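You operate a simulated robot arm through the tools that you are given. There is no shell and no other tool. Be economical: measure what you need, move in short steps, check, and stop when the job is done.

Carry out the task below with a simulated two-armed robot. There is one attempt and no reset: what you move stays moved.

JOB
Put the pink soap box in the toiletry roll, then close, buckle and strap it.
Fine: hold the roll while you pull the strap tight.

The check looks at the end state, three seconds after you hand in, the way a careful person would. Anything else that was tipped, shoved, dropped, spilled or broken makes it a failure.

ROBOT AND FRAMES
Two 7-joint arms with two-finger parallel grippers on one trunk, on a base that drives. Base frame: it is fixed to the floor where the robot stands at the start and does not move with it; the origin is under the middle of the robot, x ahead of it, y to its left, z up; the surface under the hand at the start is at about z = 800. Lengths are in mm, angles in degrees, forces in N, time in s.
The left shoulder is at the start at [70, 134, 1176], the right one opposite. With the tool pointing down near the work surface each hand reaches from about 100 to 640 mm from the robot's upright axis, wherever it stands, measured 20 degrees to its own side. Places, roughly: buckle of the green toiletry roll [400, -100, 800]; green toiletry roll (32x12x5 cm) [400, 100, 800]; pocket of the green toiletry roll [400, 100, 800]; strap of the green toiletry roll [300, 100, 900]; top flap of the green toiletry roll [400, 100, 900]. Payload 1.57 kg a hand.
The tool frame of a hand sits at the grasp point between the pads (the TCP): z along the fingers, y along the line on which they close. The tips reach 30 mm beyond it. Largest opening 80 mm; finger width 17, thickness 12; the body of the gripper, 40 by 82 mm, starts 80 mm behind the TCP.
Orientation is told as [roll, pitch, yaw] about the base's x, y, z axes, in that order, counted from this pose: with the fingers straight down and closing along the base's y, the tool's x points along the base's -x, its y along +y and its z along -z.

CONTROLS
- The arms move only by the tool nudge_tool. It takes "left_steps", "right_steps" or both (then of equal length, played together; a hand with none holds still); each is a list of rows, each an object of numbers (a shift or turn left out is 0, a gripper value left out holds the last): "dx", "dy", "dz": the shift along the tool's x, y, z in units of 25 mm (1.0 is 25 mm); "ax", "ay", "az": the turn, a rotation vector about the tool's x, y, z in units of 5 degrees (1.0 is 5 degrees); "gripper": the opening, from 0 (shut) to 1 (fully open). In form: [{"dx": .., "dy": .., "dz": .., "ax": .., "ay": .., "az": .., "gripper": ..}, ...]. A call has 1 to 8 rows; each row shifts and turns the commanded pose from where the row before left it, along the tool's axes as they then stand. A call with a number of a shift or a turn outside -1 to 1 is refused whole. A row lasts 0.2 s, in which the tool goes at most 50 mm and 8.6 degrees; a call with a longer step from one row to the next is refused whole, and so is a gripper value outside its range. A pose out of reach is approached as far as the arm can. The call stops where the force on the tool passes 40 N (or 10 N more than at its start, if that is more) or the arm is blocked; 0.2 s more then pass. Each finger travels about 153 mm/s and halts on what it meets, pressing with about 41 N; the grip force reading is that of the motor and also rises with nothing between the fingers. The clock runs only during rows and for 0.2 s after the last one: add rows that do not move to give the fingers time. It gives the time, the measured TCP pose, the force on the tool (base axes), the opening and the grip force at its end, in the units of the frame above (readings bear some noise), with the torque about the TCP (base axes, N m) and any sound that the robot's microphone picked up.
- Cameras (640 x 400 px; columns grow to the right, rows downward): "scene" is now at [128.1, 22.2, 1388.7]; the picture's right is [0.26, -0.96, 0.00], its down [-0.69, -0.19, -0.70] and it looks along [0.67, 0.18, -0.72] (base axes); focal length 277 px, centre (320, 200). "left" rides on the left gripper at [72, 7, -122] in its tool frame; the picture's right is [-0.09, 1.00, 0.00], its down [-0.84, -0.08, -0.54] and it looks along [-0.54, -0.05, 0.84] (tool axes); focal length 238 px, centre (320, 200). "right" rides on the right gripper at [72, -7, -122] in its tool frame; the picture's right is [0.09, 1.00, 0.00], its down [-0.84, 0.08, -0.54] and it looks along [-0.54, 0.05, 0.84] (tool axes); focal length 238 px, centre (320, 200). There is no depth. A picture from a camera that has moved, and an enlarged one, comes with that camera's place and axes in the base frame and with its lens.
- capture(camera): a new picture of that camera. No time passes.
- raise_lower(by): slides the trunk up (or, below 0, down) by that many mm; the arms and the scene camera ride with it, the base frame stays. It gives what a move gives, with no picture.
- base_move(legs): drives the robot by 1 to 6 legs, each [ahead, left, turn to the left] in mm, mm and degrees, along the robot's own axes; the way and the turn of a leg run together, so that a leg with both is an arc; at most 1500 mm and 180 degrees a leg. The arms and the cameras ride along, it lands a little off, and it stops where it bumps. It gives what a move gives.
- head_to(pan, tilt): turns the head with the scene camera to pan (to the left, within 86 degrees either way) and tilt (down, from -29 to 69), counted from straight ahead of the robot. It gives what a move gives.
- zoom(camera, box): a new picture of the part [left, top, right, bottom] of that camera's present view, enlarged. No time passes.
- hand_in(): hands the job in; it is judged then, once.

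Work in short steps. Places have to be worked out from the pictures, the camera data and where the tool is seen: move nearer, look again, correct. Check each grasp and each placing, and mend what went wrong. You have 120 turns and 100 pictures in all, those below and enlarged ones among them. Open the grippers and draw the arms clear of the work before you hand the job in, unless the task says otherwise; then end with one line.

The tools are called after "Call:" by a JSON object that holds its "name" and its "arguments". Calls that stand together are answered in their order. nudge_tool: Moves the arms, as the interface text tells. Its arguments: {"type":"object","properties":{"left_steps":{"type":"array","items":{"type":"object","properties":{"dx":{"type":"number"},"dy":{"type":"number"},"dz":{"type":"number"},"ax":{"type":"number"},"ay":{"type":"number"},"az":{"type":"number"},"gripper":{"type":"number"}}}},"right_steps":{"type":"array","items":{"type":"object","properties":{"dx":{"type":"number"},"dy":{"type":"number"},"dz":{"type":"number"},"ax":{"type":"number"},"ay":{"type":"number"},"az":{"type":"number"},"gripper":{"type":"number"}}}}},"required":[]} The other tools are called the same way: raise_lower (by) slides the trunk up or down; base_move (legs) drives the base; head_to (pan, tilt) turns the head that bears the scene camera; capture (camera) takes a picture; zoom (camera, box) takes an enlarged picture of a part of a camera's view; hand_in () hands the job in.

At the start:

```text
clock: 0.0
left_tcp_pos: [370.3, 210.2, 1157.3]
left_ee_rot: [0.1, 0.0, 0.1]
left_ft_force: [0.0, 0.3, -0.9]
left_ft_torque: [0.0, 0.0, 0.0]
left_gripper_width: 79.9
left_gripper_force: 0.0
right_tcp_pos: [427.2, -140.2, 1094.4]
right_ee_rot: [0.0, 0.0, 0.0]
right_ft_force: [0.4, -0.6, -0.3]
right_ft_torque: [-0.03, 0.02, -0.02]
right_gripper_width: 80.0
right_gripper_force: 0.0
trunk travel left (down, up): [-750.0, 190.0]
robot x, y, heading: [-1.7, -3.1, -0.1]
head pan, tilt: [15.3, 45.6]
```

scene: 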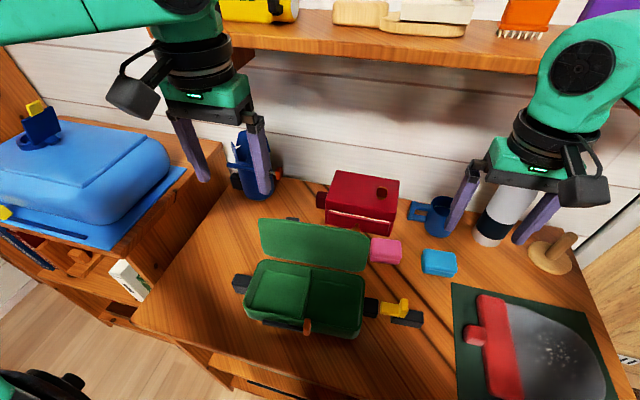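
right: 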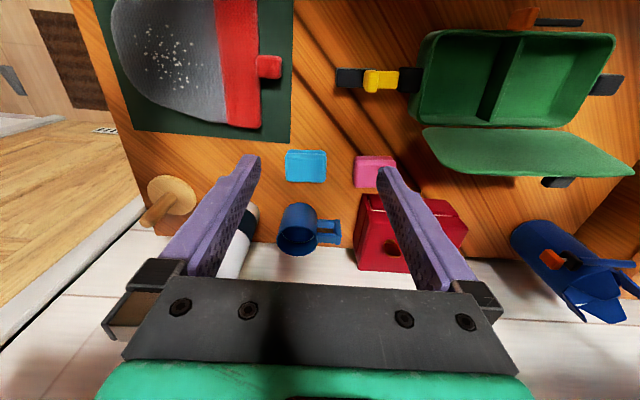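
left: 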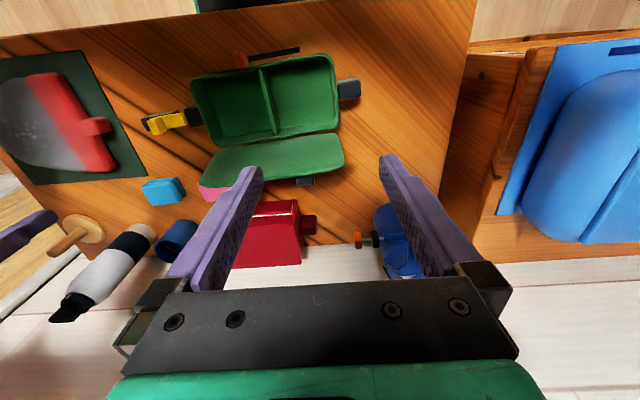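

I'll start with closer views of the roll and the soap boxes.

Call:
{"name": "zoom", "arguments": {"camera": "scene", "box": [220, 160, 480, 350]}}

Call:
{"name": "zoom", "arguments": {"camera": "right", "box": [320, 0, 640, 200]}}

```text
2.11 times, centred on (350, 255) of scene
camera zoom: at [128.1, 22.2, 1388.7], right [0.26, -0.96, 0.0], down [-0.69, -0.19, -0.7], along [0.67, 0.18, -0.72], focal length 583 px, centre (257, 84)
```

zoom: 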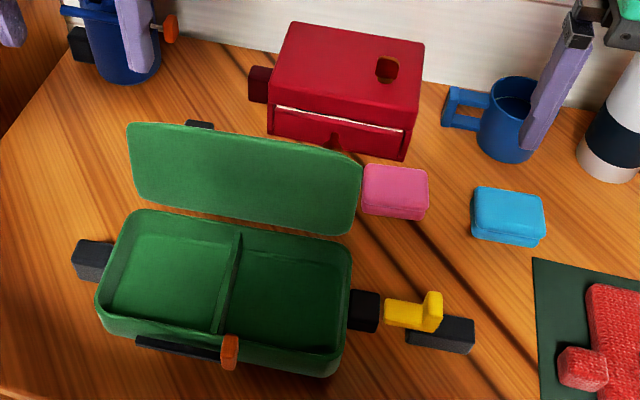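

```text
2.00 times, centred on (480, 100) of right
camera zoom: at [355.4, -146.6, 1217.3], right [-0.09, 1.0, 0.0], down [0.84, 0.08, 0.54], along [0.54, 0.05, -0.84], focal length 477 px, centre (0, 400)
```

zoom: 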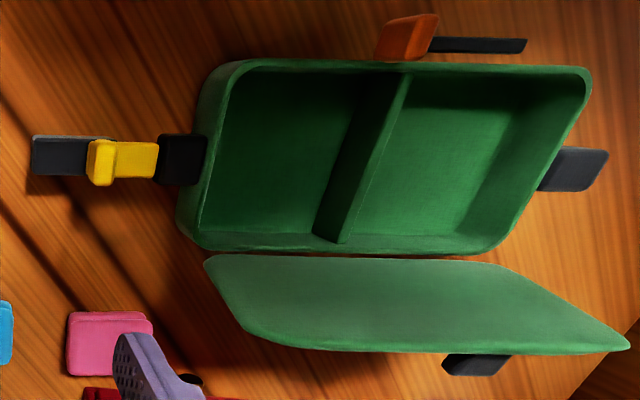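

The roll is a tray about 230x115 mm, centred near (380,120), with the flap hinged on its far side. The yellow buckle is at the right end and an orange-tipped strap is at the front. I'll bring the right hand's camera closer to the buckle.

Call:
{"name": "nudge_tool", "arguments": {"right_steps": [{"dx": 0.77, "dy": 0.53, "dz": 0.8}, {"dx": 0.77, "dy": 0.53, "dz": 0.8}, {"dx": 0.77, "dy": 0.53, "dz": 0.8}, {"dx": 0.77, "dy": 0.53, "dz": 0.8}, {"dx": 0.77, "dy": 0.53, "dz": 0.8}, {"dx": 0.77, "dy": 0.53, "dz": 0.8}]}}

Call:
{"name": "capture", "arguments": {"camera": "right"}}

Call:
{"name": "zoom", "arguments": {"camera": "scene", "box": [340, 270, 440, 340]}}

Call:
{"name": "zoom", "arguments": {"camera": "scene", "box": [220, 260, 340, 345]}}

```text
clock: 1.4
left_tcp_pos: [369.7, 209.8, 1157.2]
left_ee_rot: [0.0, 0.0, 0.1]
left_ft_force: [0.4, -0.4, 1.3]
left_ft_torque: [-0.05, -0.01, 0.03]
left_gripper_width: 80.0
left_gripper_force: 0.1
right_tcp_pos: [312.4, -58.5, 975.3]
right_ee_rot: [0.0, -0.1, -0.1]
right_ft_force: [-0.3, -0.3, -0.5]
right_ft_torque: [-0.01, 0.0, -0.02]
right_gripper_width: 79.9
right_gripper_force: 0.0
trunk travel left (down, up): [-750.0, 190.0]
robot x, y, heading: [-2.5, 1.0, -0.3]
head pan, tilt: [15.3, 45.6]
```

```text
94 pictures are left
camera right: at [239.6, -65.2, 1098.0], right [-0.09, 1.0, 0.0], down [0.84, 0.08, 0.54], along [0.54, 0.05, -0.84], focal length 238 px, centre (320, 200)
```

right: 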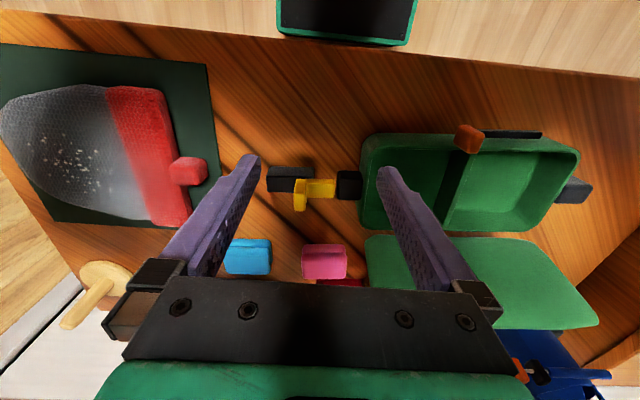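

```text
5.71 times, centred on (390, 305) of scene
camera zoom: at [127.9, 22.9, 1388.8], right [0.26, -0.96, 0.0], down [-0.69, -0.19, -0.7], along [0.67, 0.18, -0.72], focal length 1582 px, centre (-80, -400)
```

zoom: 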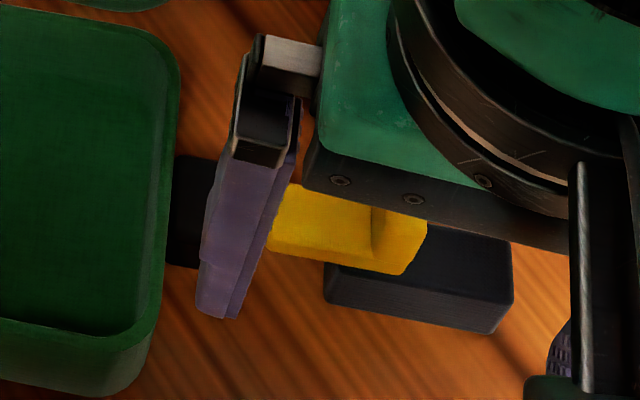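

```text
4.71 times, centred on (280, 302) of scene
camera zoom: at [127.9, 22.9, 1388.8], right [0.26, -0.96, 0.0], down [-0.69, -0.19, -0.7], along [0.67, 0.18, -0.72], focal length 1303 px, centre (508, -282)
```

zoom: 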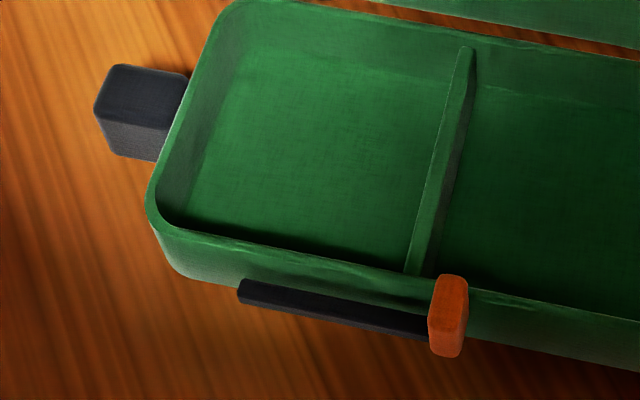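

Zooming in on the buckle in the right-hand view.

Call:
{"name": "zoom", "arguments": {"camera": "right", "box": [250, 150, 380, 230]}}

Call:
{"name": "zoom", "arguments": {"camera": "right", "box": [430, 100, 600, 220]}}

```text
4.92 times, centred on (315, 190) of right
camera zoom: at [239.6, -65.2, 1098.0], right [-0.09, 1.0, 0.0], down [0.84, 0.08, 0.54], along [0.54, 0.05, -0.84], focal length 1173 px, centre (345, 249)
```

zoom: 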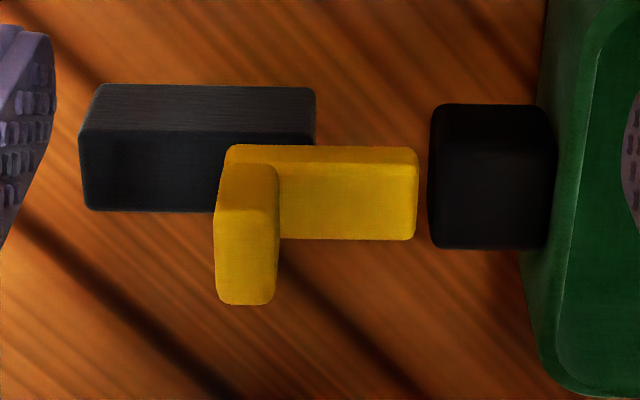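

```text
3.33 times, centred on (515, 160) of right
camera zoom: at [239.6, -65.2, 1098.0], right [-0.09, 1.0, 0.0], down [0.84, 0.08, 0.54], along [0.54, 0.05, -0.84], focal length 794 px, centre (-330, 333)
```

zoom: 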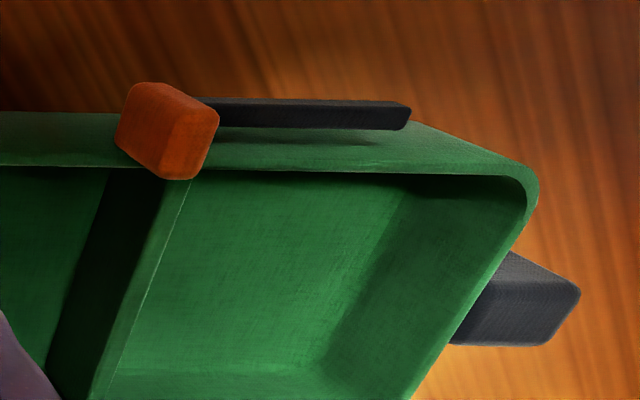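

The yellow buckle is a sliding tongue with an upright knob, and it goes +y into the socket on the roll's end. The orange tab slides on a bar at the front. The pink box is near (535,-31), so I'll move the right hand over it and then yaw it 90°.

Call:
{"name": "nudge_tool", "arguments": {"right_steps": [{"dx": -0.95}, {"dx": -0.95}, {"dx": -0.95}, {"dx": -0.95}, {"dx": -0.95}, {"dx": -0.95}, {"dx": -0.95}, {"dx": -0.95}]}}

Call:
{"name": "nudge_tool", "arguments": {"right_steps": [{"az": -1}, {"az": -1}, {"az": -1}, {"az": -1}, {"az": -1}, {"az": -1}, {"az": -1}, {"az": -1}]}}

Call:
{"name": "nudge_tool", "arguments": {"right_steps": [{"az": -1}, {"az": -1}, {"az": -1}, {"az": -1}, {"az": -1}, {"az": -1}, {"az": -1}, {"az": -1}]}}

Call:
{"name": "capture", "arguments": {"camera": "right"}}

Call:
{"name": "capture", "arguments": {"camera": "scene"}}

```text
clock: 3.2
left_tcp_pos: [371.1, 209.3, 1156.9]
left_ee_rot: [0.1, 0.0, 0.0]
left_ft_force: [0.4, -0.3, -0.3]
left_ft_torque: [0.01, -0.03, -0.04]
left_gripper_width: 80.0
left_gripper_force: 0.0
right_tcp_pos: [501.4, -60.1, 973.4]
right_ee_rot: [-0.1, 0.0, 0.1]
right_ft_force: [0.5, 0.0, 0.9]
right_ft_torque: [-0.03, 0.0, 0.0]
right_gripper_width: 79.9
right_gripper_force: 0.0
trunk travel left (down, up): [-750.0, 190.0]
robot x, y, heading: [-1.5, -2.2, -0.3]
head pan, tilt: [15.3, 45.6]
```

```text
clock: 5.0
left_tcp_pos: [368.2, 207.6, 1157.4]
left_ee_rot: [0.2, -0.1, 0.2]
left_ft_force: [-0.2, -1.3, 0.3]
left_ft_torque: [0.03, -0.05, -0.03]
left_gripper_width: 79.9
left_gripper_force: 0.0
right_tcp_pos: [464.4, -77.0, 957.8]
right_ee_rot: [0.0, -0.2, 37.8]
right_ft_force: [-0.2, -0.4, 0.2]
right_ft_torque: [0.01, -0.06, 0.01]
right_gripper_width: 80.0
right_gripper_force: 0.2
right hand out of reach, approached as far as the arm can: row 8
trunk travel left (down, up): [-750.0, 190.0]
robot x, y, heading: [-1.6, 2.6, 0.1]
head pan, tilt: [15.3, 45.6]
```

```text
clock: 6.8
left_tcp_pos: [369.4, 209.1, 1157.6]
left_ee_rot: [-0.1, 0.0, 0.0]
left_ft_force: [0.1, 0.4, -0.7]
left_ft_torque: [-0.02, 0.03, -0.02]
left_gripper_width: 79.9
left_gripper_force: 0.2
right_tcp_pos: [465.2, -75.2, 958.1]
right_ee_rot: [-0.1, -0.1, 40.1]
right_ft_force: [-0.3, -0.6, -0.9]
right_ft_torque: [0.03, -0.03, -0.02]
right_gripper_width: 80.0
right_gripper_force: 0.2
right hand out of reach, approached as far as the arm can: row 1, 3, 4, 5, 6, 7, 8
trunk travel left (down, up): [-750.0, 190.0]
robot x, y, heading: [0.8, -2.4, -0.1]
head pan, tilt: [15.3, 45.6]
```

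```text
89 pictures are left
camera right: at [414.9, -127.0, 1080.4], right [-0.71, 0.7, 0.0], down [0.59, 0.6, 0.54], along [0.38, 0.38, -0.84], focal length 238 px, centre (320, 200)
```

right: 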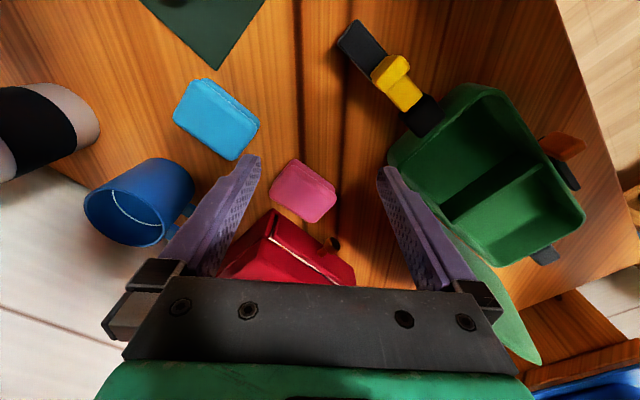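

```text
88 pictures are left
camera scene: at [128.0, 22.2, 1388.7], right [0.26, -0.96, 0.0], down [-0.69, -0.19, -0.7], along [0.67, 0.18, -0.72], focal length 277 px, centre (320, 200)
```

scene: 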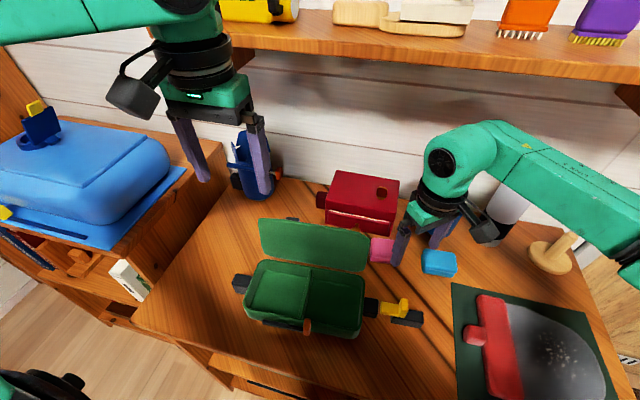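

Yaw +90 isn't reachable. I'll measure the pink box in this view to see which grasp axes are possible.

Call:
{"name": "zoom", "arguments": {"camera": "right", "box": [250, 140, 350, 240]}}

```text
4.00 times, centred on (300, 190) of right
camera zoom: at [414.9, -127.0, 1080.4], right [-0.71, 0.7, 0.0], down [0.59, 0.6, 0.54], along [0.38, 0.38, -0.84], focal length 953 px, centre (400, 240)
```

zoom: 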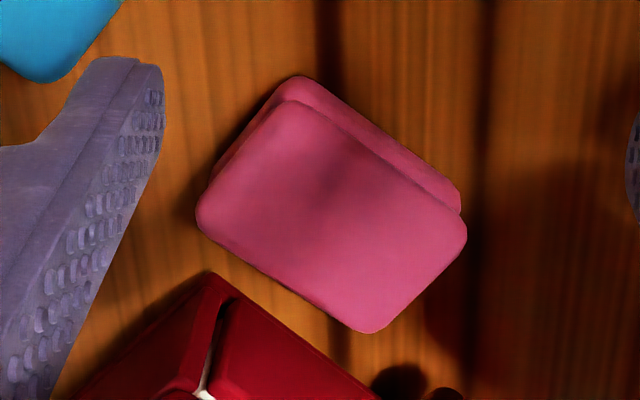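

The pink box is about 70x52 mm, centred at (541,-31) with its long axis about 5° off y. I'll try yawing the other way.

Call:
{"name": "nudge_tool", "arguments": {"right_steps": [{"az": 1}, {"az": 1}, {"az": 1}, {"az": 1}, {"az": 1}, {"az": 1}, {"az": 1}, {"az": 1}]}}

```text
clock: 8.6
left_tcp_pos: [371.6, 209.4, 1157.1]
left_ee_rot: [0.1, 0.0, 0.1]
left_ft_force: [-0.3, -0.1, 0.4]
left_ft_torque: [0.0, 0.01, 0.03]
left_gripper_width: 80.2
left_gripper_force: 0.1
right_tcp_pos: [464.7, -76.1, 956.8]
right_ee_rot: [0.1, 0.0, 0.0]
right_ft_force: [0.5, 0.0, 0.4]
right_ft_torque: [0.04, 0.0, 0.05]
right_gripper_width: 80.0
right_gripper_force: 0.1
trunk travel left (down, up): [-750.0, 190.0]
robot x, y, heading: [0.2, -4.1, -0.1]
head pan, tilt: [15.3, 45.6]
```

The command resets to the reached pose, so I continue to negative yaw.

Call:
{"name": "nudge_tool", "arguments": {"right_steps": [{"az": 1}, {"az": 1}, {"az": 1}, {"az": 1}, {"az": 1}, {"az": 1}, {"az": 1}, {"az": 1}]}}

Call:
{"name": "nudge_tool", "arguments": {"right_steps": [{"az": 1}, {"az": 1}, {"az": 1}, {"az": 1}, {"az": 1}, {"az": 1}, {"az": 1}, {"az": 1}]}}

```text
clock: 10.4
left_tcp_pos: [369.9, 210.7, 1156.9]
left_ee_rot: [0.1, 0.1, 0.2]
left_ft_force: [0.3, 0.6, 0.6]
left_ft_torque: [0.02, -0.01, -0.02]
left_gripper_width: 80.1
left_gripper_force: 0.0
right_tcp_pos: [466.6, -75.4, 956.6]
right_ee_rot: [0.1, -0.1, -40.0]
right_ft_force: [0.1, -0.6, -0.1]
right_ft_torque: [-0.01, -0.04, 0.01]
right_gripper_width: 80.1
right_gripper_force: 0.1
trunk travel left (down, up): [-750.0, 190.0]
robot x, y, heading: [1.3, -3.1, 0.2]
head pan, tilt: [15.3, 45.6]
```

```text
clock: 12.2
left_tcp_pos: [369.3, 209.6, 1156.6]
left_ee_rot: [0.0, 0.0, 0.1]
left_ft_force: [0.4, -0.1, -1.1]
left_ft_torque: [0.0, 0.01, 0.0]
left_gripper_width: 80.3
left_gripper_force: 0.1
right_tcp_pos: [465.7, -75.5, 957.9]
right_ee_rot: [0.1, -0.1, -80.0]
right_ft_force: [0.0, 0.2, -0.3]
right_ft_torque: [-0.04, -0.01, -0.01]
right_gripper_width: 80.0
right_gripper_force: 0.0
trunk travel left (down, up): [-750.0, 190.0]
robot x, y, heading: [-0.5, -0.5, 0.2]
head pan, tilt: [15.3, 45.6]
```

Yaw -80 works. I'll set -85 to match the box and move above it, then look.

Call:
{"name": "nudge_tool", "arguments": {"right_steps": [{"az": 1}, {"dx": 0.38, "dy": 0.785}, {"dx": 0.38, "dy": 0.785}, {"dx": 0.38, "dy": 0.785}, {"dx": 0.38, "dy": 0.785}, {"dz": 0.8}]}}

Call:
{"name": "capture", "arguments": {"camera": "right"}}

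Call:
{"name": "capture", "arguments": {"camera": "scene"}}

```text
clock: 13.6
left_tcp_pos: [369.9, 209.3, 1156.7]
left_ee_rot: [0.0, 0.0, 0.1]
left_ft_force: [-0.5, -0.4, -0.9]
left_ft_torque: [0.01, -0.01, 0.0]
left_gripper_width: 80.0
left_gripper_force: 0.0
right_tcp_pos: [541.2, -32.4, 936.1]
right_ee_rot: [0.1, 0.0, -84.9]
right_ft_force: [0.0, -0.4, 0.0]
right_ft_torque: [-0.03, 0.04, 0.01]
right_gripper_width: 80.2
right_gripper_force: 0.1
trunk travel left (down, up): [-750.0, 190.0]
robot x, y, heading: [1.2, -1.0, -0.0]
head pan, tilt: [15.3, 45.6]
```

```text
86 pictures are left
camera right: at [528.3, 40.0, 1059.6], right [0.98, 0.18, 0.0], down [0.15, -0.83, 0.54], along [0.1, -0.53, -0.84], focal length 238 px, centre (320, 200)
```

right: 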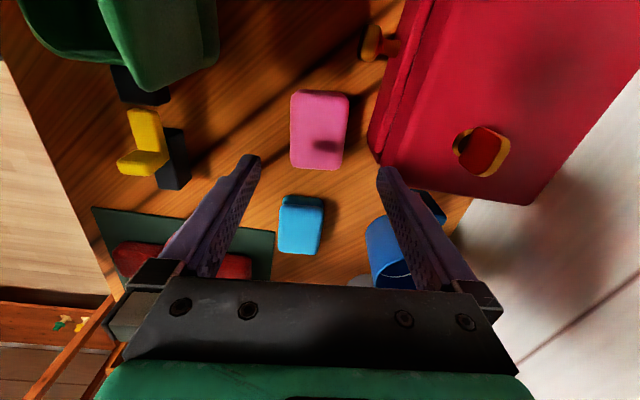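

```text
85 pictures are left
camera scene: at [128.4, 21.6, 1388.7], right [0.26, -0.96, 0.0], down [-0.69, -0.19, -0.7], along [0.67, 0.18, -0.72], focal length 277 px, centre (320, 200)
```

scene: 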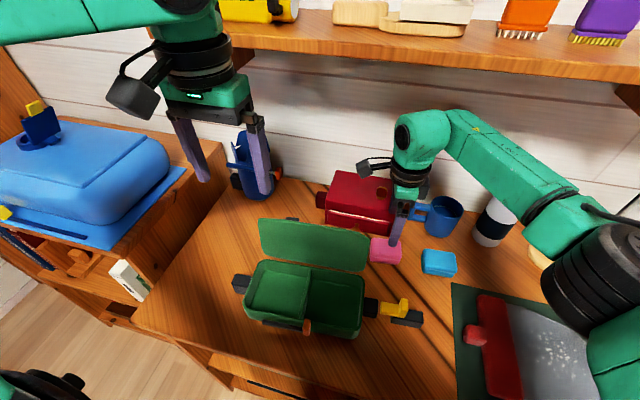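

The box centre reads about (540,-27), and the red box has roughly 5 mm clearance from a fully open finger. I'll narrow the opening to 64 mm and descend to TCP z≈837.

Call:
{"name": "nudge_tool", "arguments": {"right_steps": [{"dx": 0.16, "dz": 0.2, "gripper": 0.8}, {"dz": 0.94}, {"dz": 0.94}, {"dz": 0.94}, {"dz": 0.94}]}}

Call:
{"name": "capture", "arguments": {"camera": "right"}}

Call:
{"name": "zoom", "arguments": {"camera": "scene", "box": [340, 170, 460, 280]}}

```text
clock: 14.8
left_tcp_pos: [370.5, 210.2, 1157.6]
left_ee_rot: [0.1, -0.1, 0.2]
left_ft_force: [-0.1, 0.1, 0.0]
left_ft_torque: [0.06, -0.02, -0.01]
left_gripper_width: 80.0
left_gripper_force: 0.0
right_tcp_pos: [541.5, -27.3, 837.5]
right_ee_rot: [0.1, -0.1, -84.9]
right_ft_force: [-0.9, -0.3, -0.5]
right_ft_torque: [-0.02, 0.03, -0.01]
right_gripper_width: 63.9
right_gripper_force: 0.1
trunk travel left (down, up): [-750.0, 190.0]
robot x, y, heading: [-0.9, -0.7, -0.0]
head pan, tilt: [15.3, 45.6]
```

```text
84 pictures are left
camera right: at [528.1, 44.7, 961.0], right [0.98, 0.18, 0.0], down [0.15, -0.83, 0.54], along [0.1, -0.53, -0.84], focal length 238 px, centre (320, 200)
```

right: 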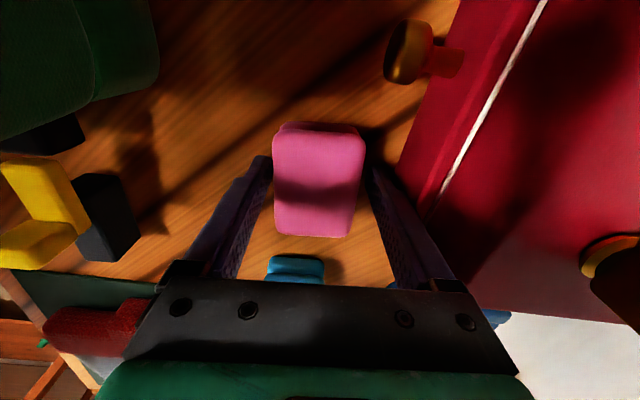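

```text
3.64 times, centred on (400, 225) of scene
camera zoom: at [128.5, 22.3, 1388.7], right [0.26, -0.96, 0.0], down [-0.69, -0.19, -0.7], along [0.67, 0.18, -0.72], focal length 1007 px, centre (29, 109)
```

zoom: 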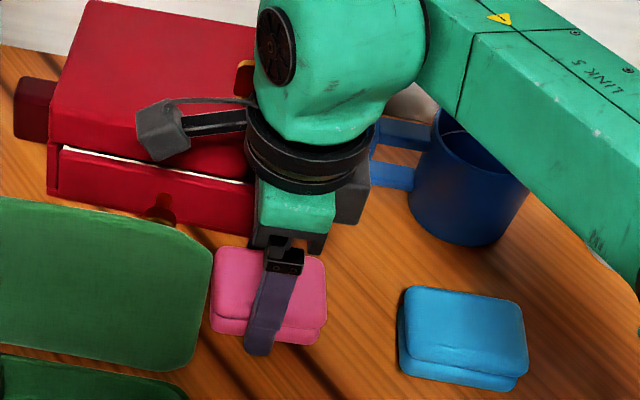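

The fingers straddle the box well, so I close the gripper.

Call:
{"name": "nudge_tool", "arguments": {"right_steps": [{"gripper": 0.0}, {}, {}]}}

Call:
{"name": "nudge_tool", "arguments": {"right_steps": [{"dz": -1}, {"dz": -1}, {"dz": -1}, {"dz": -1}, {"dz": -1}, {"dz": -1}]}}

Call:
{"name": "capture", "arguments": {"camera": "right"}}

Call:
{"name": "zoom", "arguments": {"camera": "scene", "box": [220, 150, 480, 350]}}

```text
clock: 15.6
left_tcp_pos: [370.8, 209.0, 1155.9]
left_ee_rot: [0.1, 0.0, 0.1]
left_ft_force: [0.3, -0.1, 0.1]
left_ft_torque: [0.0, 0.03, 0.0]
left_gripper_width: 80.0
left_gripper_force: 0.0
right_tcp_pos: [541.0, -27.1, 838.2]
right_ee_rot: [0.1, -0.1, -85.0]
right_ft_force: [-1.1, 0.7, 0.1]
right_ft_torque: [0.02, 0.0, -0.01]
right_gripper_width: 53.2
right_gripper_force: 41.1
trunk travel left (down, up): [-750.0, 190.0]
robot x, y, heading: [2.7, -1.1, -0.1]
head pan, tilt: [15.3, 45.6]
```

```text
clock: 17.0
left_tcp_pos: [371.3, 209.8, 1156.5]
left_ee_rot: [0.0, 0.0, 0.0]
left_ft_force: [-0.1, 0.4, 0.4]
left_ft_torque: [0.03, 0.04, 0.0]
left_gripper_width: 79.7
left_gripper_force: 0.1
right_tcp_pos: [540.2, -25.7, 989.3]
right_ee_rot: [0.1, 0.0, -84.8]
right_ft_force: [0.7, 0.2, -0.5]
right_ft_torque: [0.01, 0.0, 0.0]
right_gripper_width: 53.0
right_gripper_force: 41.5
trunk travel left (down, up): [-750.0, 190.0]
robot x, y, heading: [1.8, 1.4, -0.1]
head pan, tilt: [15.3, 45.6]
```

```text
82 pictures are left
camera right: at [526.4, 45.3, 1111.1], right [0.98, 0.18, 0.0], down [0.15, -0.83, 0.54], along [0.1, -0.53, -0.84], focal length 238 px, centre (320, 200)
```

right: 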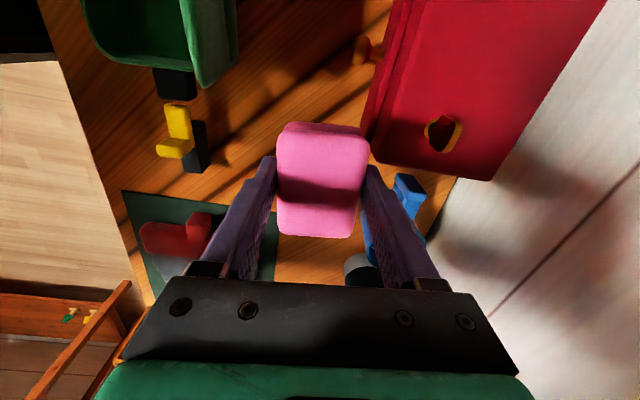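

```text
2.00 times, centred on (350, 250) of scene
camera zoom: at [127.8, 22.5, 1388.7], right [0.26, -0.96, 0.0], down [-0.69, -0.19, -0.7], along [0.67, 0.18, -0.71], focal length 554 px, centre (260, 100)
```

zoom: 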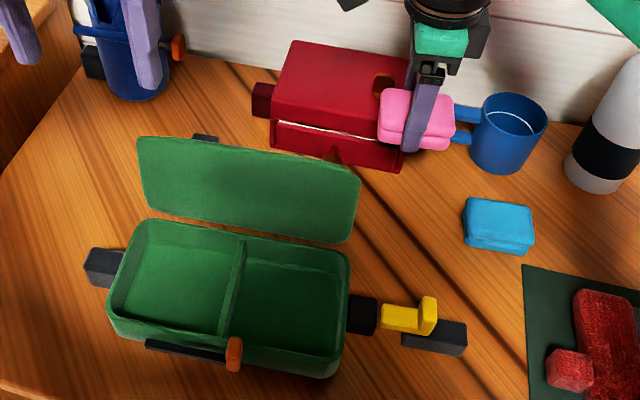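

The box is held. I'll move the left arm 100 mm left for clearance while the right carries the box out past the flap's right edge.

Call:
{"name": "nudge_tool", "arguments": {"right_steps": [{"dx": -0.32, "dy": -0.83}, {"dx": -0.32, "dy": -0.83}, {"dx": -0.32, "dy": -0.83}, {"dx": -0.32, "dy": -0.83}, {"dx": -0.32, "dy": -0.83}, {"dx": 0.07, "dy": -0.8}, {"dx": 0.07, "dy": -0.8}, {"dx": 0.07, "dy": -0.8}], "left_steps": [{"dy": 0.7}, {"dy": 0.7}, {"dy": 0.7}, {"dy": 0.7}, {"dy": 0.7}, {"dy": 0.7}, {}, {}]}}

Call:
{"name": "nudge_tool", "arguments": {"right_steps": [{"dx": 0.917, "dy": 0.08}, {"dx": 0.917, "dy": 0.08}, {"dx": 0.917, "dy": 0.08}, {"dx": 0.917, "dy": 0.08}, {"dx": 0.917, "dy": 0.08}, {"dx": 0.917, "dy": 0.08}]}}

Call:
{"name": "capture", "arguments": {"camera": "right"}}

Call:
{"name": "capture", "arguments": {"camera": "scene"}}

```text
clock: 18.8
left_tcp_pos: [371.2, 314.6, 1156.8]
left_ee_rot: [0.0, 0.0, 0.2]
left_ft_force: [-0.5, -0.3, -0.1]
left_ft_torque: [0.0, -0.03, 0.0]
left_gripper_width: 79.9
left_gripper_force: 0.1
right_tcp_pos: [379.4, -76.2, 988.1]
right_ee_rot: [0.2, -0.2, -84.9]
right_ft_force: [0.1, 0.2, -0.3]
right_ft_torque: [0.01, 0.0, 0.0]
right_gripper_width: 52.7
right_gripper_force: 41.0
trunk travel left (down, up): [-750.0, 190.0]
robot x, y, heading: [-3.1, -2.6, -0.1]
head pan, tilt: [15.3, 45.6]
```

```text
clock: 20.2
left_tcp_pos: [370.2, 315.4, 1157.0]
left_ee_rot: [-0.1, 0.0, 0.1]
left_ft_force: [-0.6, 0.1, -0.2]
left_ft_torque: [0.01, -0.04, 0.0]
left_gripper_width: 80.0
left_gripper_force: 0.1
right_tcp_pos: [378.8, 61.5, 989.2]
right_ee_rot: [0.0, -0.2, -85.0]
right_ft_force: [0.5, 0.8, -0.6]
right_ft_torque: [0.01, -0.02, 0.0]
right_gripper_width: 52.8
right_gripper_force: 41.1
trunk travel left (down, up): [-750.0, 190.0]
robot x, y, heading: [-1.5, 1.5, 0.1]
head pan, tilt: [15.3, 45.6]
```

```text
80 pictures are left
camera right: at [366.3, 134.3, 1111.8], right [0.98, 0.18, 0.0], down [0.15, -0.83, 0.54], along [0.1, -0.54, -0.84], focal length 238 px, centre (320, 200)
```

right: 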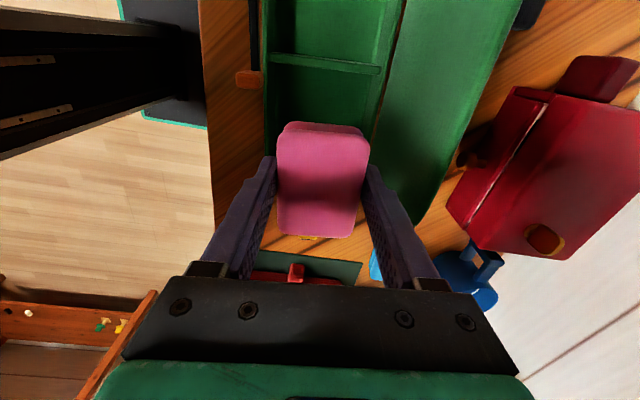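

```text
79 pictures are left
camera scene: at [128.2, 23.7, 1388.7], right [0.26, -0.96, 0.0], down [-0.69, -0.19, -0.7], along [0.67, 0.18, -0.72], focal length 277 px, centre (320, 200)
```

scene: 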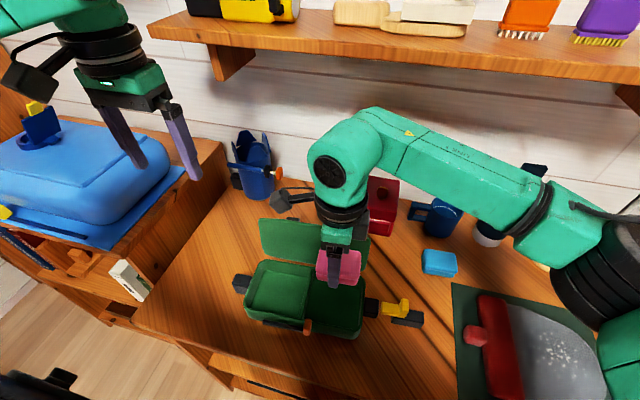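

The alignment agrees: rims at x≈322 and 440, divider at y≈118. I'll descend most of the way and check.

Call:
{"name": "nudge_tool", "arguments": {"right_steps": [{"dz": 0.98}, {"dz": 0.98}, {"dz": 0.98}, {"dz": 0.98}]}}

Call:
{"name": "capture", "arguments": {"camera": "right"}}

Call:
{"name": "zoom", "arguments": {"camera": "scene", "box": [220, 200, 400, 350]}}

```text
clock: 21.2
left_tcp_pos: [371.3, 314.9, 1156.6]
left_ee_rot: [0.0, 0.0, 0.0]
left_ft_force: [0.0, 0.4, -0.7]
left_ft_torque: [-0.01, 0.01, -0.02]
left_gripper_width: 80.2
left_gripper_force: 0.0
right_tcp_pos: [380.9, 62.1, 891.4]
right_ee_rot: [0.1, 0.0, -84.9]
right_ft_force: [0.7, 0.1, -0.2]
right_ft_torque: [-0.01, -0.01, -0.02]
right_gripper_width: 53.1
right_gripper_force: 41.1
trunk travel left (down, up): [-750.0, 190.0]
robot x, y, heading: [-0.7, -0.4, -0.0]
head pan, tilt: [15.3, 45.6]
```

```text
78 pictures are left
camera right: at [368.3, 133.8, 1013.5], right [0.98, 0.18, 0.0], down [0.15, -0.83, 0.54], along [0.1, -0.53, -0.84], focal length 238 px, centre (320, 200)
```

right: 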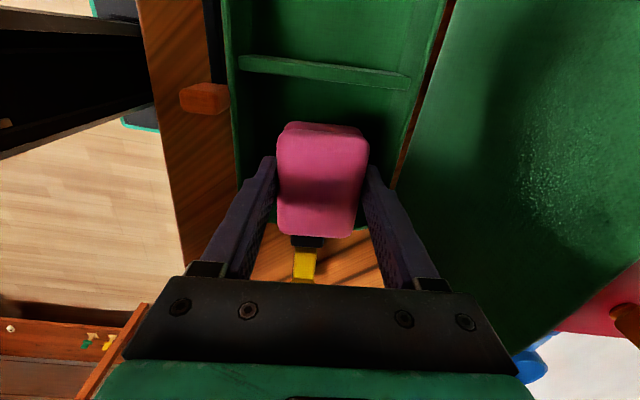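

```text
2.67 times, centred on (310, 275) of scene
camera zoom: at [128.6, 22.3, 1388.7], right [0.26, -0.96, 0.0], down [-0.69, -0.19, -0.7], along [0.67, 0.18, -0.72], focal length 738 px, centre (347, 0)
```

zoom: 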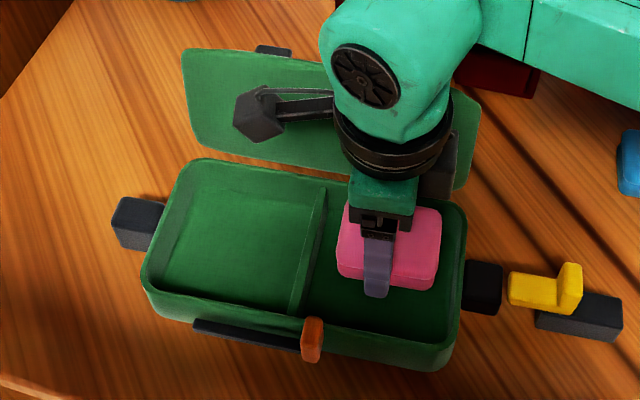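

Well over the right pocket. I'll lower with a small +y shift and feel for the floor.

Call:
{"name": "nudge_tool", "arguments": {"right_steps": [{"dx": 0.16, "dz": 0.6}, {"dz": 0.6}, {"dz": 0.3}, {"dz": 0.2}]}}

Call:
{"name": "zoom", "arguments": {"camera": "scene", "box": [220, 200, 400, 350]}}

```text
clock: 22.2
left_tcp_pos: [370.2, 315.4, 1156.3]
left_ee_rot: [-0.1, -0.1, 0.1]
left_ft_force: [0.1, -0.7, 0.3]
left_ft_torque: [-0.03, 0.0, 0.01]
left_gripper_width: 80.1
left_gripper_force: 0.1
right_tcp_pos: [380.3, 66.3, 847.2]
right_ee_rot: [0.1, 0.1, -84.9]
right_ft_force: [-0.9, 0.5, -0.9]
right_ft_torque: [0.0, -0.01, 0.01]
right_gripper_width: 53.2
right_gripper_force: 40.8
trunk travel left (down, up): [-750.0, 190.0]
robot x, y, heading: [-2.6, -0.8, 0.2]
head pan, tilt: [15.3, 45.6]
```

```text
2.67 times, centred on (310, 275) of scene
camera zoom: at [128.2, 22.4, 1388.7], right [0.26, -0.96, 0.0], down [-0.69, -0.19, -0.7], along [0.67, 0.18, -0.72], focal length 738 px, centre (347, 0)
```

zoom: 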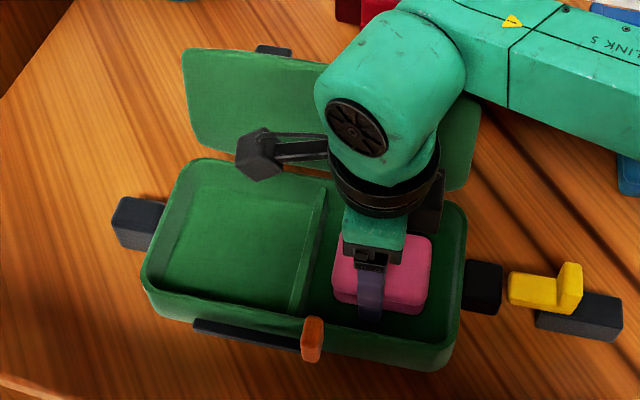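

Inside and nearly at the floor. I'll creep down 1-2 mm at a time, then open slightly.

Call:
{"name": "nudge_tool", "arguments": {"right_steps": [{"dz": 0.06}, {"dz": 0.06}, {"dz": 0.06}]}}

```text
clock: 23.0
left_tcp_pos: [370.5, 315.7, 1156.9]
left_ee_rot: [0.1, -0.1, 0.1]
left_ft_force: [0.1, 0.1, 0.2]
left_ft_torque: [-0.01, 0.0, 0.0]
left_gripper_width: 80.1
left_gripper_force: 0.0
right_tcp_pos: [380.4, 66.1, 844.5]
right_ee_rot: [0.3, 0.0, -84.8]
right_ft_force: [3.9, -0.6, 13.8]
right_ft_torque: [-0.41, 0.17, 0.04]
right_gripper_width: 53.1
right_gripper_force: 40.8
trunk travel left (down, up): [-750.0, 190.0]
robot x, y, heading: [-0.4, 0.7, -0.1]
head pan, tilt: [15.3, 45.6]
```

The box touches the floor (14 N up). I'll open to 60 mm and rise straight up.

Call:
{"name": "nudge_tool", "arguments": {"right_steps": [{"gripper": 0.76}, {}, {"dz": -0.3}, {"dz": -0.9}, {"dz": -0.95}, {"dz": -0.95}, {"dz": -0.95}, {"dz": -0.95}]}}

Call:
{"name": "capture", "arguments": {"camera": "right"}}

```text
clock: 24.8
left_tcp_pos: [370.5, 315.5, 1157.0]
left_ee_rot: [0.0, -0.1, 0.1]
left_ft_force: [-0.8, 0.1, -1.1]
left_ft_torque: [-0.03, 0.01, 0.02]
left_gripper_width: 79.8
left_gripper_force: 0.1
right_tcp_pos: [379.2, 64.8, 966.3]
right_ee_rot: [0.1, -0.2, -84.9]
right_ft_force: [0.5, 0.3, 0.3]
right_ft_torque: [0.03, -0.02, -0.01]
right_gripper_width: 60.7
right_gripper_force: 0.0
trunk travel left (down, up): [-750.0, 190.0]
robot x, y, heading: [-1.2, 0.6, -0.1]
head pan, tilt: [15.3, 45.6]
```

```text
75 pictures are left
camera right: at [366.2, 136.9, 1089.4], right [0.98, 0.18, 0.0], down [0.15, -0.83, 0.54], along [0.1, -0.53, -0.84], focal length 238 px, centre (320, 200)
```

right: 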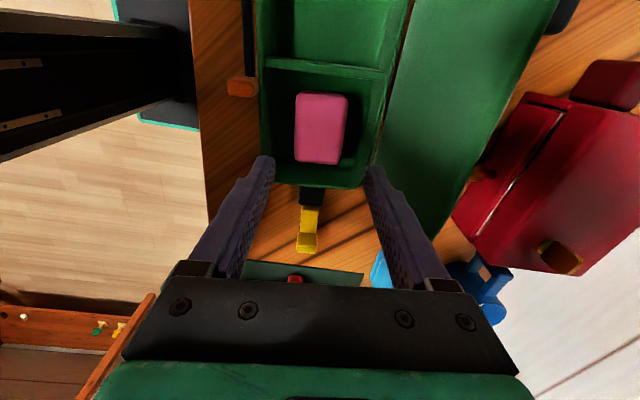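

The pink box lies flat in the pocket. I'll retreat the right hand and bring the closed left hand above and behind the flap.

Call:
{"name": "nudge_tool", "arguments": {"right_steps": [{"dx": -1, "dy": -0.28}, {"dx": -1, "dy": -0.28}, {"dx": -1, "dy": -0.28}, {"dx": -1, "dy": -0.28}, {"dx": -1, "dy": -0.28}, {"dx": -1, "dy": -0.28}, {"dx": -1, "dy": -0.28}, {"dx": -1, "dy": -0.28}], "left_steps": [{"dx": -0.77, "dy": -0.82, "dz": 0.48, "gripper": 0}, {"dx": -0.77, "dy": -0.82, "dz": 0.48}, {"dx": -0.77, "dy": -0.82, "dz": 0.48}, {"dx": -0.77, "dy": -0.82, "dz": 0.48}, {"dx": -0.77, "dy": -0.82, "dz": 0.48}, {"dx": -0.77, "dy": -0.82, "dz": 0.48}, {"dx": -0.77, "dy": -0.82, "dz": 0.48}, {"dx": -0.77, "dy": -0.82, "dz": 0.48}]}}

Call:
{"name": "capture", "arguments": {"camera": "left"}}

Call:
{"name": "capture", "arguments": {"camera": "scene"}}

Call:
{"name": "capture", "arguments": {"camera": "right"}}

```text
clock: 26.6
left_tcp_pos: [524.1, 148.0, 1060.5]
left_ee_rot: [0.2, -0.1, 0.2]
left_ft_force: [-0.4, -0.1, 0.1]
left_ft_torque: [0.02, 0.0, 0.03]
left_gripper_width: 0.0
left_gripper_force: 21.1
right_tcp_pos: [340.8, -141.9, 967.1]
right_ee_rot: [0.1, 0.0, -84.8]
right_ft_force: [-0.6, 0.1, -0.4]
right_ft_torque: [0.02, 0.01, 0.02]
right_gripper_width: 61.1
right_gripper_force: 0.1
trunk travel left (down, up): [-750.0, 190.0]
robot x, y, heading: [-0.4, 0.5, 0.3]
head pan, tilt: [15.3, 45.6]
```

```text
74 pictures are left
camera left: at [452.9, 154.3, 1182.1], right [0.09, 1.0, 0.0], down [0.84, -0.08, 0.54], along [0.54, -0.05, -0.84], focal length 238 px, centre (320, 200)
```

left: 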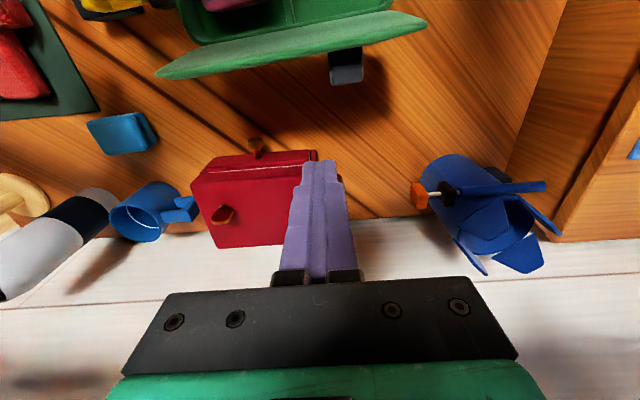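

```text
73 pictures are left
camera scene: at [128.2, 21.2, 1388.8], right [0.26, -0.96, 0.0], down [-0.69, -0.19, -0.7], along [0.67, 0.19, -0.71], focal length 277 px, centre (320, 200)
```

scene: 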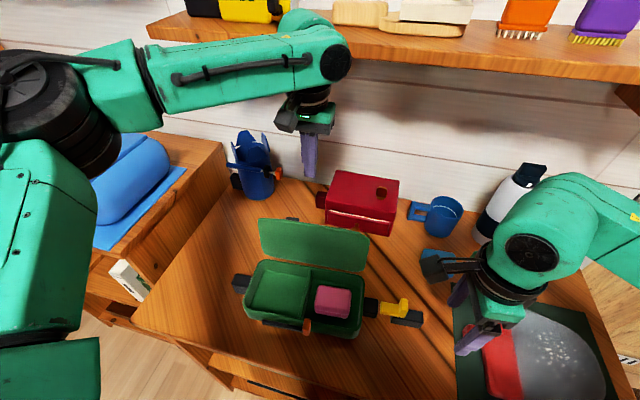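

```text
72 pictures are left
camera right: at [327.4, -70.2, 1090.2], right [0.98, 0.18, 0.0], down [0.15, -0.83, 0.54], along [0.1, -0.53, -0.84], focal length 238 px, centre (320, 200)
```

right: 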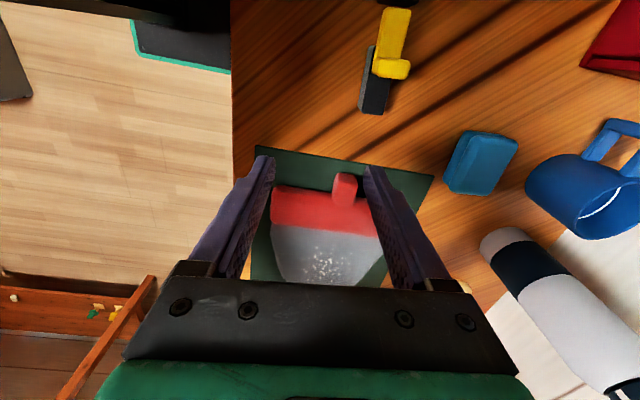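

The flap stands nearly upright (top edge ~x 461, z 945) with an outward tab near y≈180. I'll lower the closed left fingers behind it at y≈110, tips at z≈905.

Call:
{"name": "nudge_tool", "arguments": {"left_steps": [{"dy": -0.76}, {"dy": -0.76}, {"dz": 1}, {"dz": 1}, {"dz": 1}, {"dz": 1}, {"dz": 1}]}}

Call:
{"name": "capture", "arguments": {"camera": "left"}}

Call:
{"name": "zoom", "arguments": {"camera": "scene", "box": [220, 150, 420, 350]}}

```text
clock: 28.2
left_tcp_pos: [495.8, 139.0, 940.7]
left_ee_rot: [0.0, -0.2, 0.0]
left_ft_force: [0.3, 0.0, 0.4]
left_ft_torque: [0.02, 0.01, 0.01]
left_gripper_width: 0.1
left_gripper_force: 21.3
left hand out of reach, approached as far as the arm can: row 1, 2, 5, 6, 7
right_tcp_pos: [339.2, -140.6, 966.6]
right_ee_rot: [0.1, 0.0, -85.0]
right_ft_force: [-0.1, -0.3, -0.6]
right_ft_torque: [0.0, 0.0, 0.02]
right_gripper_width: 60.6
right_gripper_force: 0.1
trunk travel left (down, up): [-750.0, 190.0]
robot x, y, heading: [0.7, -0.5, 0.0]
head pan, tilt: [15.3, 45.6]
```

```text
71 pictures are left
camera left: at [424.2, 143.9, 1061.8], right [0.09, 1.0, 0.0], down [0.84, -0.08, 0.54], along [0.54, -0.05, -0.84], focal length 238 px, centre (320, 200)
```

left: 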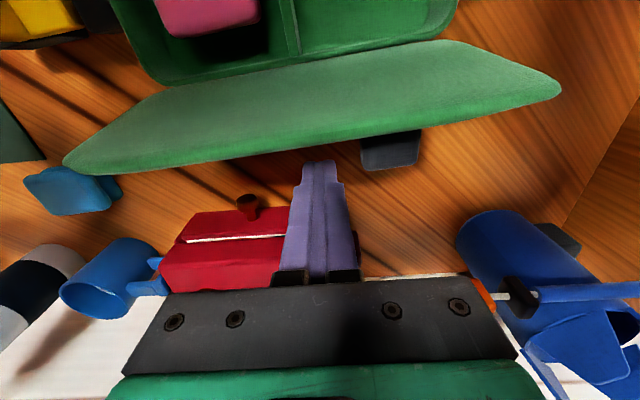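

```text
2.00 times, centred on (320, 250) of scene
camera zoom: at [128.3, 22.4, 1388.7], right [0.26, -0.96, 0.0], down [-0.69, -0.19, -0.7], along [0.67, 0.18, -0.72], focal length 554 px, centre (320, 100)
```

zoom: 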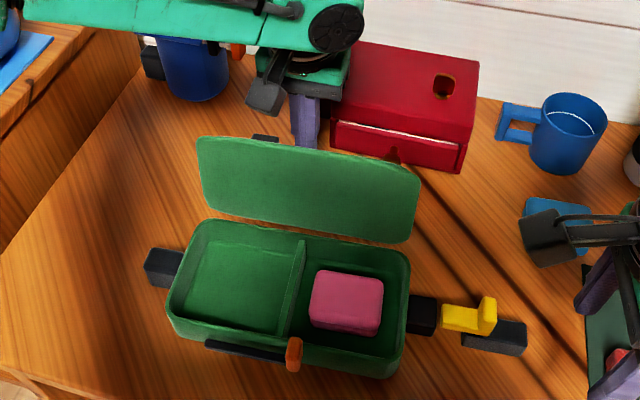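

The left hand drifted to (496,139,941) from its reach limit but is behind the flap with tips at z≈911. I'll push toward -x in moderate steps.

Call:
{"name": "nudge_tool", "arguments": {"left_steps": [{"dx": 0.6}, {"dx": 0.6}, {"dx": 0.6}, {"dx": 0.6}]}}

Call:
{"name": "zoom", "arguments": {"camera": "scene", "box": [220, 150, 420, 350]}}

```text
clock: 29.2
left_tcp_pos: [434.2, 137.0, 940.2]
left_ee_rot: [-0.1, -0.1, 0.2]
left_ft_force: [0.1, -0.1, -0.7]
left_ft_torque: [0.03, 0.01, -0.04]
left_gripper_width: 0.0
left_gripper_force: 21.3
right_tcp_pos: [339.8, -140.2, 969.1]
right_ee_rot: [0.1, -0.1, -85.0]
right_ft_force: [-0.9, 0.0, 0.2]
right_ft_torque: [-0.01, -0.04, -0.02]
right_gripper_width: 60.8
right_gripper_force: 0.1
trunk travel left (down, up): [-750.0, 190.0]
robot x, y, heading: [-1.8, -2.8, -0.0]
head pan, tilt: [15.3, 45.6]
```

```text
2.00 times, centred on (320, 250) of scene
camera zoom: at [127.3, 22.3, 1388.8], right [0.26, -0.96, 0.0], down [-0.69, -0.19, -0.7], along [0.67, 0.18, -0.71], focal length 554 px, centre (320, 100)
```

zoom: 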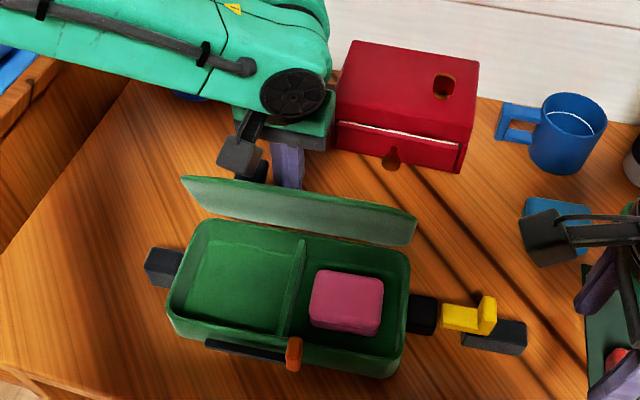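

The flap follows and is tilting over the box. I continue −x with a gradual descent.

Call:
{"name": "nudge_tool", "arguments": {"left_steps": [{"dx": 0.6}, {"dx": 0.6}, {"dx": 0.6, "dz": 0.2}, {"dx": 0.4, "dz": 0.4}]}}

Call:
{"name": "zoom", "arguments": {"camera": "scene", "box": [220, 150, 420, 350]}}

```text
clock: 30.2
left_tcp_pos: [380.4, 137.0, 925.4]
left_ee_rot: [-0.1, -0.1, 0.1]
left_ft_force: [-0.4, -0.3, 0.3]
left_ft_torque: [0.01, -0.02, -0.01]
left_gripper_width: 0.2
left_gripper_force: 21.1
right_tcp_pos: [340.2, -141.0, 968.5]
right_ee_rot: [0.1, -0.1, -84.9]
right_ft_force: [-0.3, 1.3, -0.1]
right_ft_torque: [0.0, -0.02, -0.02]
right_gripper_width: 60.7
right_gripper_force: 0.1
trunk travel left (down, up): [-750.0, 190.0]
robot x, y, heading: [-1.0, -0.1, -0.2]
head pan, tilt: [15.3, 45.6]
```

```text
2.00 times, centred on (320, 250) of scene
camera zoom: at [127.9, 22.2, 1388.8], right [0.26, -0.96, 0.0], down [-0.69, -0.19, -0.7], along [0.67, 0.18, -0.72], focal length 554 px, centre (320, 100)
```

zoom: 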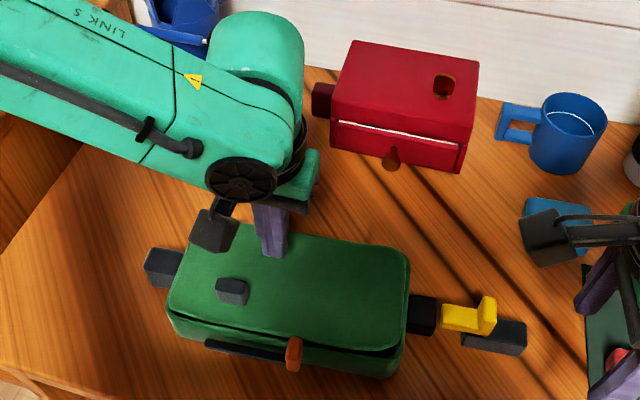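

The flap fell over the tray. I'll check whether it is fully down.

Call:
{"name": "zoom", "arguments": {"camera": "scene", "box": [265, 260, 365, 345]}}

Call:
{"name": "capture", "arguments": {"camera": "left"}}

```text
4.71 times, centred on (315, 302) of scene
camera zoom: at [127.9, 22.2, 1388.8], right [0.26, -0.96, 0.0], down [-0.69, -0.19, -0.7], along [0.67, 0.18, -0.72], focal length 1303 px, centre (344, -282)
```

zoom: 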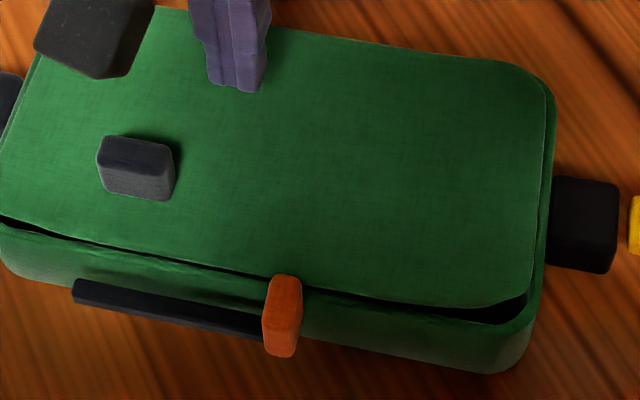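

```text
66 pictures are left
camera left: at [309.0, 142.1, 1045.6], right [0.09, 1.0, 0.0], down [0.84, -0.08, 0.54], along [0.54, -0.05, -0.84], focal length 238 px, centre (320, 200)
```

left: 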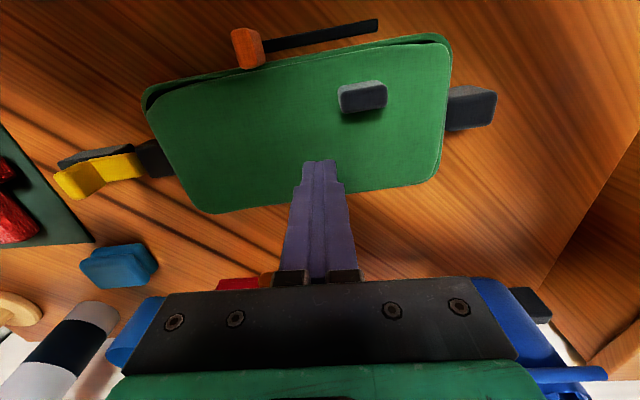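

The flap looks nearly flat with a thin gap at the front lip. I'll press it gently near the front with the left fingers.

Call:
{"name": "nudge_tool", "arguments": {"left_steps": [{"dx": 0.6, "dy": -0.5}, {"dx": 0.6, "dy": -0.5}, {"dz": 0.5}, {"dz": 0.5}, {"dz": 0.3}, {"dz": 0.15}, {"dz": 0.1}]}}

```text
clock: 31.8
left_tcp_pos: [350.4, 110.4, 888.4]
left_ee_rot: [-0.1, -0.6, 0.1]
left_ft_force: [-1.6, 5.6, 32.9]
left_ft_torque: [0.16, -0.17, 0.0]
left_gripper_width: 0.0
left_gripper_force: 21.1
right_tcp_pos: [338.1, -140.2, 969.1]
right_ee_rot: [0.3, 0.0, -84.8]
right_ft_force: [-0.4, -0.2, -0.3]
right_ft_torque: [-0.03, -0.01, 0.02]
right_gripper_width: 60.7
right_gripper_force: 0.1
trunk travel left (down, up): [-750.0, 190.0]
robot x, y, heading: [2.3, 3.5, -0.2]
head pan, tilt: [15.3, 45.6]
```

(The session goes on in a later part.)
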